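You operate a simulated robot arm through the tools that you are given. There is no shell and no other tool. Be economical: measure what you need, move in short steps, check, and stop when the job is done.

The job below is to be done with a simulated robot arm. You get a single attempt, and the scene is never put back.

Task
Put the yellow relay on the blue spacer on the packing table top.

The check looks at the end state, three seconds after you hand in, the way a careful person would. Anything else that was tipped, shoved, dropped, spilled or broken makes it a failure.

Robot
A 7-joint arm with a two-finger parallel gripper, fixed in place. Base frame: the origin is at the foot of the arm, x ahead of it, y to its left, z up; the work surface is at about z = 0. Readings come in mm, degrees, newtons and seconds.
With the tool pointing down near the work surface it reaches from about 220 to 580 mm from the base axis. Its first joint turns from -66.0 to 66.0 degrees. Payload 2.5 kg.
The tool frame sits at the grasp point between the pads (the TCP): z along the fingers, y along the line on which they close. The tips reach 23 mm beyond it. Largest opening 94 mm; finger width 38, thickness 10; the body of the gripper, 54 by 96 mm, starts 39 mm behind the TCP.
Orientation is that of the tool frame in the base frame, as a unit quaternion [w, x, y, z]. With the fingers straight down and closing along the base's y, the tool's x points along the base's -x, its y along +y and its z along -z.

Tools
- The arm moves only by the tool jog_arm. Its argument "series" is a list of rows, each an object (a shift or turn left out is 0, a gripper value left out holds the last) with "slide": the shift along the tool's x, y, z in mm, a list of three; "spin": the turn about the tool's z in degrees. In form: [{"slide": [tx, ty, tz], "spin": spin}, ...]. A call has 1 to 8 rows; each row is the pose to reach, as a shift and turn from the pose commanded when the call began, along the tool's axes at that moment. "gripper" is the gripper command, from -1 (shut) to 1 (fully open), values between in proportion, set as the call begins (left out, the last holds). Each row takes 0.2 s and may step no farther than 50 mm and 8.6 degrees from the row before; otherwise, or with a gripper value out of range, the whole call is refused. Where a pose cannot be reached the arm comes as near as it can. A force on the tool above 40 N (or 10 N above the force at the start of the call, whichever is more), or a blocked arm, ends the call early, and 0.2 s more pass. The fingers move at their own pace (about 108 mm/s each) and stop on an object; they squeeze with about 26 N. The grip force told is the motor's: it shows also when the fingers shut on nothing. Time passes only in rows, and 0.2 s behind the last, so rows that repeat a pose let the fingers close. The reply holds the time, the measured pose of the TCP, the force on the tool along the base axes, the opening and the grip force, in the units named above and with some noise.
- Cameras (640 x 400 px; columns grow to the right, rows downward): "scene" is fixed at [125.8, -433.4, 522.3]; the picture's right is [0.64, -0.77, 0.00], its down [-0.60, -0.50, -0.62] and it looks along [0.48, 0.40, -0.79] (base axes); focal length 298 px, centre (320, 200). "wrist" rides on the gripper at [86, 16, -74] in the tool frame; the picture's right is [-0.18, 0.98, 0.00], its down [-0.58, -0.11, -0.81] and it looks along [-0.79, -0.15, 0.59] (tool axes); focal length 243 px, centre (320, 200).
- camera(camera): a new picture of that camera. It takes no simulated time.
- locate(camera, pixels): for up to 12 pixels [column, row] of the newest picture of that camera ("zoom" is the newest enlarged one), the place [x, y, z] in the base frame of the surface seen there, good to about 2 mm. It takes no simulated time.
- enlarge(camera, box): a new picture of the part [left, top, right, bottom] of that camera's present view, enlarged. It takes no simulated time.
- finish_job(): hands the job in; it is judged then, once.

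Work in short steps. Measure before you move; look again where a grasp or a placing could have gone wrong, and mend it. You have 60 turns and 20 pictures in all, those below and enlarged ones among them. Open the gripper and draw the arm clear of the work before you hand the job in, unless the task says otherwise; then end with one line.

The tools are called after "Emit:" by a JSON object that holds its "op" and its "data". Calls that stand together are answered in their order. jog_arm: Moves the arm, as the interface text tells. Its arguments: {"type":"object","properties":{"series":{"type":"array"},"gripper":{"type":"number"}},"required":["series"]} The other tools are called the same way: camera (camera) takes a picture; locate (camera, pixels) gives the place of the surface under pixels of a picture; enlarge (camera, box) takes an enlarged picture of a part of a camera's view; finish_job () hands the job in.

At the start:

```text
time: 0.0
position: [307.9, -119.7, 255.5]
orientation: [0.0, -0.001, 1.0, 0.002]
wrist_force: [0.7, 0.0, -0.1]
width: 94.0
grip_force: 0.1
```

scene: 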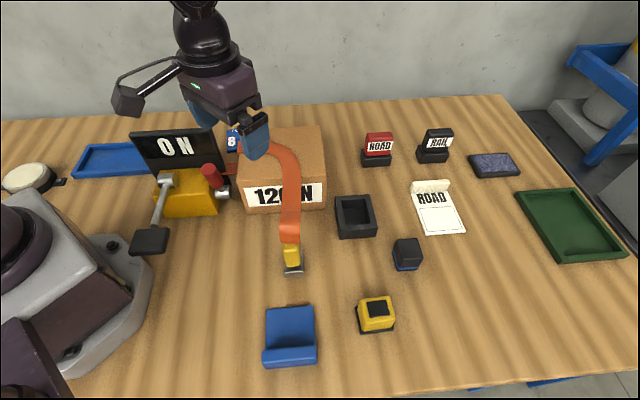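
wrist: 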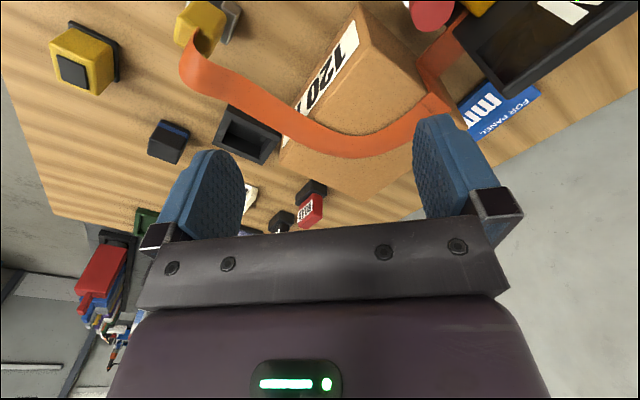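

The scene shows a yellow block at (376,314), a yellow piece on the orange ribbon at (292,256), and a blue piece at (290,337). I'll enlarge to identify them.

Emit:
{"op": "enlarge", "data": {"camera": "scene", "box": [240, 180, 480, 380]}}

Emit:
{"op": "enlarge", "data": {"camera": "scene", "box": [60, 100, 340, 280]}}

```text
2.00 times, centred on (360, 280) of scene
```

zoom: 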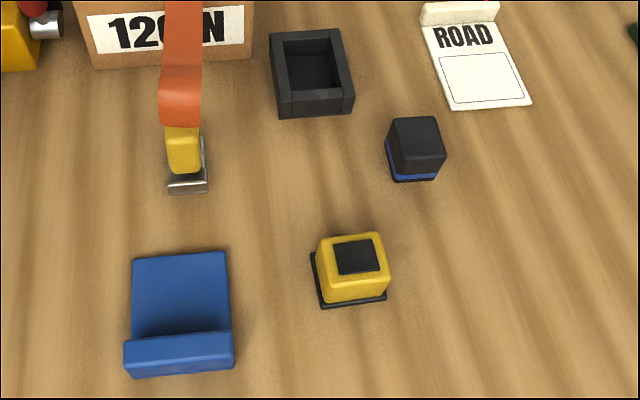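

```text
2.22 times, centred on (200, 190) of scene
```

zoom: 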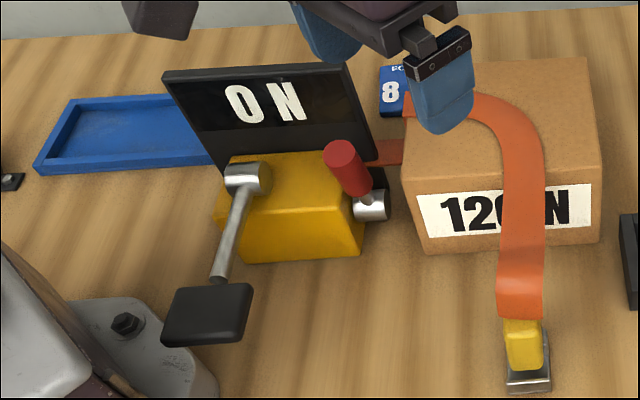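

The yellow relay looks like the block at (376,314). The spacer is ambiguous: the blue L at (290,337) or the labelled blue piece behind the carton at (233,140). I'll locate the points and take a closer look at the labelled one.

Emit:
{"op": "enlarge", "data": {"camera": "wrist", "box": [400, 0, 640, 150]}}

Emit:
{"op": "locate", "data": {"camera": "scene", "pixels": [[376, 308], [362, 301], [388, 299], [376, 329], [290, 325], [268, 312], [312, 309], [290, 350], [267, 347], [314, 346], [408, 247], [233, 140]]}}

```text
2.67 times, centred on (520, 75) of wrist
```

zoom: 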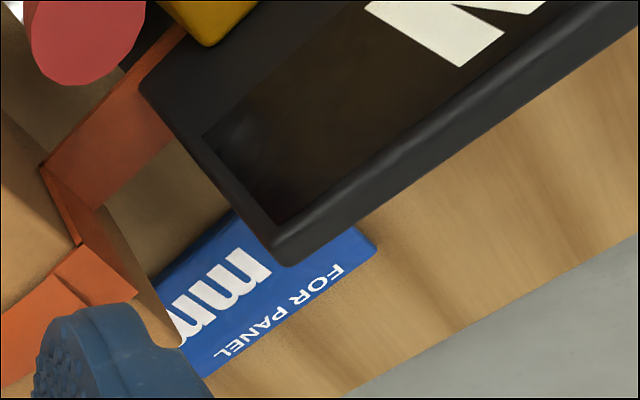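

```text
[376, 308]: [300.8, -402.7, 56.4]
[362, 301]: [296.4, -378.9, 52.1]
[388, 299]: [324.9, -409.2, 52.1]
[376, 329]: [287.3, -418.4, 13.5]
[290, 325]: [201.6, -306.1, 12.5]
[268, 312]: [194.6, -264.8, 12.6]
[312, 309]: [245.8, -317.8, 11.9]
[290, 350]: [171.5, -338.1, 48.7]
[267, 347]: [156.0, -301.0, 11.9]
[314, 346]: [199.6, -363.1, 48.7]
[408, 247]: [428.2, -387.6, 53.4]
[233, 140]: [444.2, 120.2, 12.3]
```

Both candidates are flat blue pieces about 12 mm thick. The labelled one ("FOR PANEL / 8 mm") is partly hidden, so I'll move the arm toward +y at this height to see it from the wrist.

Emit:
{"op": "jog_arm", "data": {"series": [{"slide": [0, 45, -10]}, {"slide": [0, 90, -20]}, {"slide": [0, 135, -30]}, {"slide": [0, 170, -30]}, {"slide": [0, 170, -30]}]}}

Emit:
{"op": "camera", "data": {"camera": "wrist"}}

Emit:
{"op": "camera", "data": {"camera": "scene"}}

```text
time: 1.2
position: [307.6, 53.5, 284.9]
orientation: [0.0, 0.0, 1.0, 0.002]
wrist_force: [-0.2, -0.3, -0.3]
width: 94.0
grip_force: 0.2
```

```text
14 pictures are left
```

wrist: 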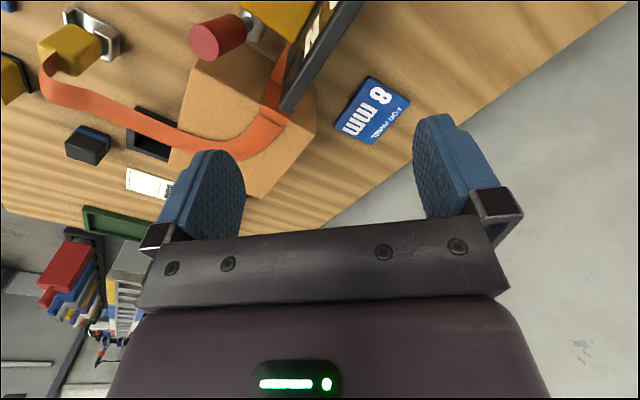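

```text
13 pictures are left
```

scene: 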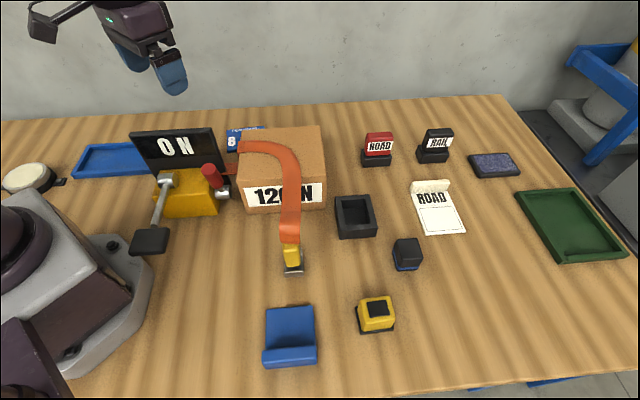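

The labelled plate "8 mm / FOR PANEL" at wrist (370,108) is a loose plate sized as a spacer, so I take it as the blue spacer. I'll measure it and the obstacles around it, then the relay's edges in an enlarged view.

Emit:
{"op": "locate", "data": {"camera": "wrist", "pixels": [[367, 80], [407, 101], [373, 140], [337, 124], [371, 109], [308, 85], [285, 105], [357, 8], [300, 150], [316, 122], [262, 120], [420, 90]]}}

Emit:
{"op": "enlarge", "data": {"camera": "scene", "box": [340, 280, 412, 344]}}

```text
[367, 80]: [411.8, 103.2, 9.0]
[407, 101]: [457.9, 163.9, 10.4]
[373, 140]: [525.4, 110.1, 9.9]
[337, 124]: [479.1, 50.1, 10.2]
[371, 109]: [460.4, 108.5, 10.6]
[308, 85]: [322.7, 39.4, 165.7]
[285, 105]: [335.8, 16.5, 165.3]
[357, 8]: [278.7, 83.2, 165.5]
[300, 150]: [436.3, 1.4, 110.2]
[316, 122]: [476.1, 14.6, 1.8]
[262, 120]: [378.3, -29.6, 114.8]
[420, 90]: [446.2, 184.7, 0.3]
```

```text
6.25 times, centred on (376, 312) of scene
```

zoom: 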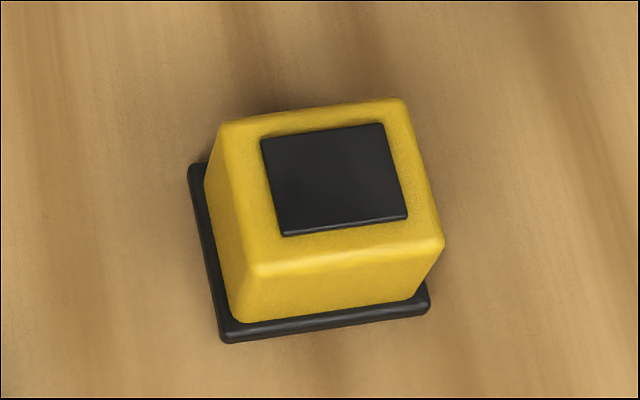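

Spacer: centre about (469,107), top z≈10, edges along (0.60,0.80) and (0.78,-0.63). Now I measure the relay's corners from the enlarged picture.

Emit:
{"op": "locate", "data": {"camera": "zoom", "pixels": [[228, 130], [400, 106], [436, 238], [260, 268], [268, 142], [380, 128], [403, 213], [285, 231], [228, 337], [426, 306], [195, 168], [335, 185]]}}

```text
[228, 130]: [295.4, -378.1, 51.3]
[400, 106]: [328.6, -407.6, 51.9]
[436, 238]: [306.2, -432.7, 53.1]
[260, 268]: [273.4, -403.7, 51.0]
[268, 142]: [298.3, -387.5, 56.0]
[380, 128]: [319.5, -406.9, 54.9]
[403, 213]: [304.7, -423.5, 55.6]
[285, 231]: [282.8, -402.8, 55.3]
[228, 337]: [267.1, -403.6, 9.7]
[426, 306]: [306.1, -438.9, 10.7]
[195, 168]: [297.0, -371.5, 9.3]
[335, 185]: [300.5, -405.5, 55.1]
```

Relay: centre about (301,-405), top 55 mm, body about 48 × 37 mm, short axis at about 48° and flange up to z≈10. I move high toward it and turn 42° so the fingers close across the short side.

Emit:
{"op": "jog_arm", "data": {"series": [{"slide": [0, -48, 0], "spin": 5.25}, {"slide": [0, -96, 0], "spin": 10.5}, {"slide": [0, -144, 0], "spin": 15.75}, {"slide": [0, -192, 0], "spin": 21}, {"slide": [0, -240, 0], "spin": 26.25}, {"slide": [0, -288, 0], "spin": 31.5}, {"slide": [0, -336, 0], "spin": 36.75}, {"slide": [0, -384, 0], "spin": 42}], "gripper": 1}}

```text
time: 3.0
position: [309.1, -335.5, 287.1]
orientation: [-0.001, 0.358, 0.934, 0.001]
wrist_force: [-0.5, -0.1, -0.6]
width: 94.1
grip_force: 0.1
```

The arm is at (309,-335,287) with the right heading. I move above the relay to about z=130.

Emit:
{"op": "jog_arm", "data": {"series": [{"slide": [-20, -28, 10]}, {"slide": [-41, -57.4, 20]}, {"slide": [-41, -57.4, 65]}, {"slide": [-41, -57.4, 110]}, {"slide": [-41, -57.4, 157]}, {"slide": [-41, -57.4, 157]}]}}

Emit:
{"op": "camera", "data": {"camera": "wrist"}}

```text
time: 4.4
position: [300.1, -403.0, 126.4]
orientation: [0.001, 0.359, 0.933, 0.0]
wrist_force: [0.4, -0.4, -0.2]
width: 94.1
grip_force: 0.0
```

```text
11 pictures are left
```

wrist: 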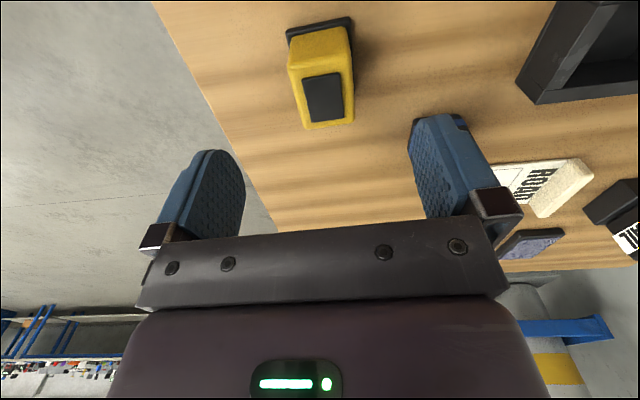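

The relay is in view at (323,80), between the fingers. I'll check its centre and heading from this view.

Emit:
{"op": "locate", "data": {"camera": "wrist", "pixels": [[304, 79], [340, 72], [344, 118], [310, 122], [291, 71], [304, 126], [352, 118], [345, 29]]}}

```text
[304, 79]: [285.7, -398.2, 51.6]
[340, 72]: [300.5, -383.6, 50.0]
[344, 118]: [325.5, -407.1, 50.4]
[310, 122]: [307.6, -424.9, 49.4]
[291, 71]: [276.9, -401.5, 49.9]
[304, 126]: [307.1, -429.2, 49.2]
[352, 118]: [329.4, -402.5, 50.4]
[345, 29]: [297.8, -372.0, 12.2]
```

Centre is about (302,-404.5), which agrees within 2 mm. I lower to z≈38.

Emit:
{"op": "jog_arm", "data": {"series": [{"slide": [-2, 0, 30]}, {"slide": [-2, 0, 55]}, {"slide": [-2, 0, 75]}, {"slide": [-2, 0, 88]}, {"slide": [-2, 0, 88]}]}}

```text
time: 5.6
position: [300.3, -404.2, 39.0]
orientation: [-0.001, 0.359, 0.933, 0.001]
wrist_force: [0.8, -0.6, -0.6]
width: 93.8
grip_force: 0.1
```

At z=39 with no contact; I close the gripper.

Emit:
{"op": "jog_arm", "data": {"series": [{}, {}, {}, {}], "gripper": -1}}

```text
time: 6.6
position: [299.7, -404.4, 39.4]
orientation: [0.0, 0.359, 0.933, 0.0]
wrist_force: [-0.2, -0.2, -1.0]
width: 39.4
grip_force: 26.2
```

The grip holds at 39 mm width and 26 N. I lift straight up slowly.

Emit:
{"op": "jog_arm", "data": {"series": [{"slide": [0, 0, -10]}, {"slide": [0, 0, -30]}, {"slide": [0, 0, -60]}, {"slide": [0, 0, -95]}, {"slide": [0, 0, -135]}, {"slide": [0, 0, -175]}, {"slide": [0, 0, -215]}, {"slide": [0, 0, -215]}]}}

Emit:
{"op": "camera", "data": {"camera": "wrist"}}

```text
time: 8.4
position: [302.3, -404.4, 254.5]
orientation: [0.0, 0.359, 0.933, 0.0]
wrist_force: [-0.1, 0.3, -1.0]
width: 39.9
grip_force: 26.1
```

```text
10 pictures are left
```

wrist: 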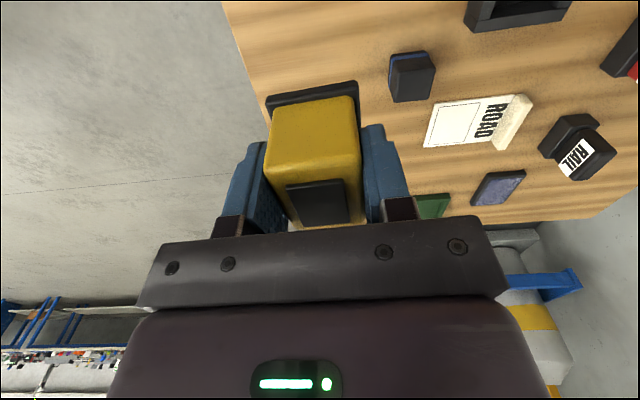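

The relay is held upright and square between the fingers. I carry it high to above the spacer (468,107), in two calls.

Emit:
{"op": "jog_arm", "data": {"series": [{"slide": [10, 22.5, 0]}, {"slide": [27.2, 61.4, 0]}, {"slide": [45.4, 102.4, 0]}, {"slide": [63.6, 143.4, 0]}, {"slide": [81.8, 184.4, 0]}, {"slide": [100, 225.4, 0]}, {"slide": [118.2, 266.4, 0]}, {"slide": [130, 293, 0]}]}}

Emit:
{"op": "jog_arm", "data": {"series": [{"slide": [14, 33, 0], "spin": -1}, {"slide": [32, 74, 0], "spin": -2}, {"slide": [50, 115, 0], "spin": -3}, {"slide": [68, 156, 0], "spin": -4}, {"slide": [82, 186, 0], "spin": -4}, {"slide": [88, 198.6, 0], "spin": -4}, {"slide": [88, 198.6, 0], "spin": -4}]}}

Emit:
{"op": "camera", "data": {"camera": "scene"}}

Emit:
{"op": "camera", "data": {"camera": "wrist"}}

```text
time: 10.2
position: [402.0, -99.4, 252.8]
orientation: [0.0, 0.358, 0.934, 0.0]
wrist_force: [0.9, 0.1, -1.1]
width: 39.6
grip_force: 26.0
```

```text
time: 11.8
position: [468.3, 105.2, 256.0]
orientation: [0.0, 0.325, 0.946, 0.0]
wrist_force: [-0.7, -0.2, -0.6]
width: 39.6
grip_force: 26.1
```

```text
9 pictures are left
```

scene: 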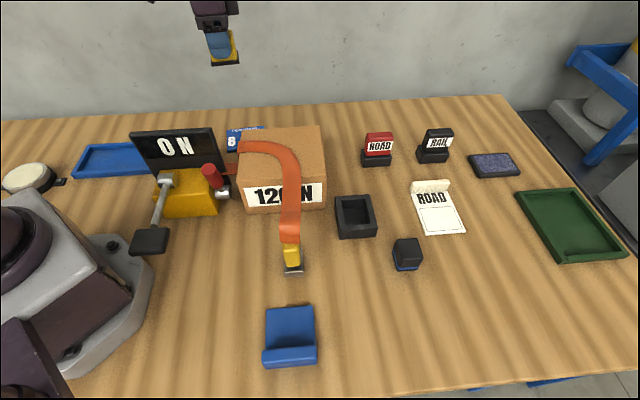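

```text
8 pictures are left
```

wrist: 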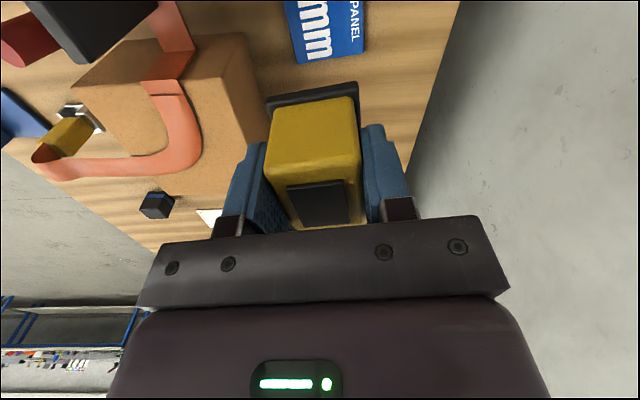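

The relay is lined up with the spacer's edges in the wrist view. I check the spacer's far corners (297,62),(365,52) and the carton's nearest edge before lowering.

Emit:
{"op": "locate", "data": {"camera": "wrist", "pixels": [[298, 62], [363, 52], [290, 15], [345, 12], [245, 35], [262, 120], [225, 100], [270, 104], [357, 92], [232, 45]]}}

```text
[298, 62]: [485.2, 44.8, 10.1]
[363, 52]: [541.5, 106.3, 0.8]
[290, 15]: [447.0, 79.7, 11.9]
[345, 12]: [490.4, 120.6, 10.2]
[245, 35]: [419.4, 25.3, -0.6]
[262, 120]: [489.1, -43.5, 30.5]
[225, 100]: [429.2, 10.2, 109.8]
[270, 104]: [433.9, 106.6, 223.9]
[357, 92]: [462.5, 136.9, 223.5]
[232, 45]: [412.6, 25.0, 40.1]
```

The held relay is centred on the TCP and the carton (y ≤ 25) is well clear. I lower to z≈56, above the spacer.

Emit:
{"op": "jog_arm", "data": {"series": [{"slide": [0.9, 1.6, 35]}, {"slide": [0.9, 1.6, 75]}, {"slide": [0.9, 1.6, 115]}, {"slide": [0.9, 1.6, 150]}, {"slide": [0.9, 1.6, 178]}, {"slide": [0.9, 1.6, 193]}, {"slide": [0.9, 1.6, 199]}, {"slide": [0.9, 1.6, 199]}]}}

Emit:
{"op": "camera", "data": {"camera": "wrist"}}

```text
time: 13.6
position: [467.7, 108.5, 58.7]
orientation: [0.0, 0.326, 0.945, 0.0]
wrist_force: [-0.4, -0.1, -0.5]
width: 39.7
grip_force: 26.3
```

```text
7 pictures are left
```

wrist: 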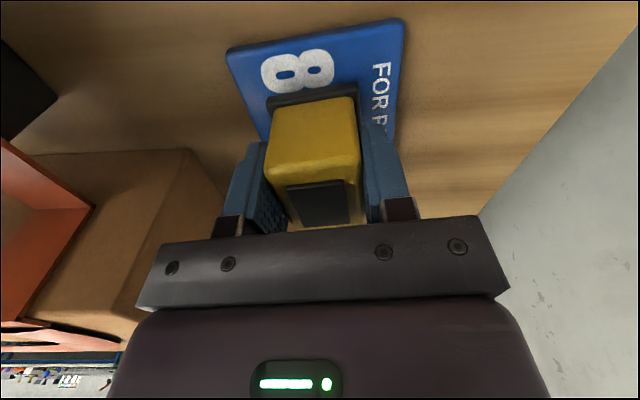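

The relay is over the plate with margin on each side. I lower in small steps until contact.

Emit:
{"op": "jog_arm", "data": {"series": [{"slide": [0, 0, 3]}, {"slide": [0, 0, 5]}, {"slide": [0, 0, 6.5]}, {"slide": [0, 0, 6.5]}]}}

```text
time: 14.6
position: [468.3, 108.6, 50.3]
orientation: [0.0, 0.325, 0.946, 0.001]
wrist_force: [0.0, -0.2, -0.8]
width: 39.3
grip_force: 26.1
```

No contact yet; I go down 1 mm at a time.

Emit:
{"op": "jog_arm", "data": {"series": [{"slide": [0, 0, 0.7]}, {"slide": [0, 0, 1.3]}, {"slide": [0, 0, 1.3]}]}}

```text
time: 15.4
position: [467.4, 108.7, 50.0]
orientation: [0.0, 0.326, 0.945, 0.001]
wrist_force: [-0.3, 0.8, -0.2]
width: 39.8
grip_force: 26.4
```

Emit:
{"op": "jog_arm", "data": {"series": [{"slide": [0, 0, 0.7]}, {"slide": [0, 0, 1.3]}, {"slide": [0, 0, 1.3]}]}}

Emit:
{"op": "enlarge", "data": {"camera": "wrist", "box": [220, 10, 420, 135]}}

```text
time: 16.2
position: [467.8, 108.0, 48.6]
orientation: [0.002, 0.326, 0.945, 0.001]
wrist_force: [-5.5, 0.2, 20.1]
width: 39.3
grip_force: 26.1
```

```text
3.20 times, centred on (320, 72) of wrist
```

zoom: 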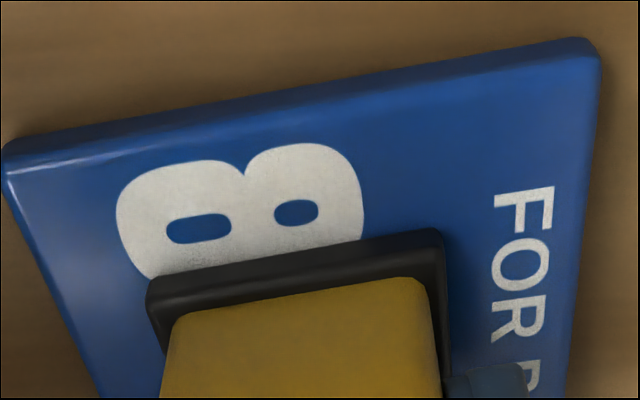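

Contact: 20 N upward, and the flange sits on the plate, about centred. I ease off 0.8 mm, then open.

Emit:
{"op": "jog_arm", "data": {"series": [{"slide": [0, 0, -0.8]}, {"slide": [0, 0, -0.8]}]}}

Emit:
{"op": "jog_arm", "data": {"series": [{}, {}, {}], "gripper": 0.5}}

```text
time: 16.8
position: [468.8, 108.5, 49.8]
orientation: [0.002, 0.325, 0.946, 0.001]
wrist_force: [-1.5, -0.3, 22.5]
width: 39.7
grip_force: 26.3
```

```text
time: 17.6
position: [468.9, 108.3, 48.1]
orientation: [0.001, 0.325, 0.946, 0.0]
wrist_force: [-0.4, -0.5, -0.4]
width: 70.2
grip_force: 0.1
```

Released, with force back to zero. I withdraw straight up.

Emit:
{"op": "jog_arm", "data": {"series": [{"slide": [0, 0, -15]}, {"slide": [0, 0, -45]}, {"slide": [0, 0, -90]}, {"slide": [0, 0, -135]}, {"slide": [0, 0, -180]}, {"slide": [0, 0, -220]}, {"slide": [0, 0, -220]}]}}

Emit:
{"op": "jog_arm", "data": {"series": [{"slide": [40, 0, 0]}, {"slide": [80, 0, 0]}, {"slide": [110, 0, 0]}, {"slide": [110, 0, 0]}]}}

Emit:
{"op": "camera", "data": {"camera": "wrist"}}

Emit:
{"op": "camera", "data": {"camera": "scene"}}

```text
time: 19.2
position: [467.0, 104.2, 266.8]
orientation: [0.001, 0.325, 0.946, 0.0]
wrist_force: [-0.2, 0.5, -0.3]
width: 70.5
grip_force: 0.0
```

```text
time: 20.2
position: [379.2, 176.9, 267.7]
orientation: [0.001, 0.326, 0.945, 0.0]
wrist_force: [0.4, 0.1, 1.1]
width: 70.8
grip_force: 0.1
```

```text
5 pictures are left
```

wrist: 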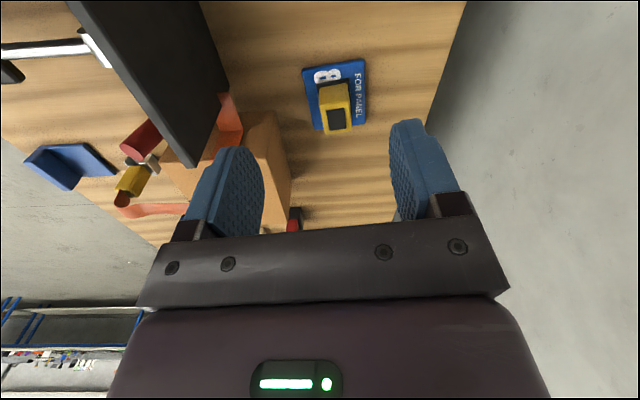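

```text
4 pictures are left
```

scene: 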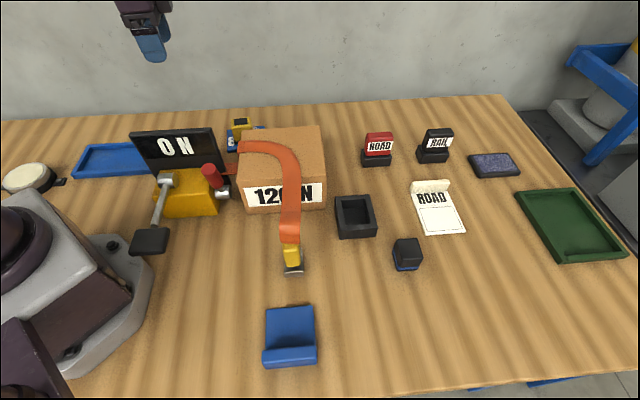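

The relay stands upright on the spacer at wrist (335,105), everything else is where it was, and the gripper is open and clear. I hand in.

Emit:
{"op": "finish_job", "data": {}}

```text
The job is handed in.
```

I put the yellow relay upright on the blue "8 mm / FOR PANEL" plate, which I took to be the blue spacer rather than the blue L-shaped piece; nothing else was moved.
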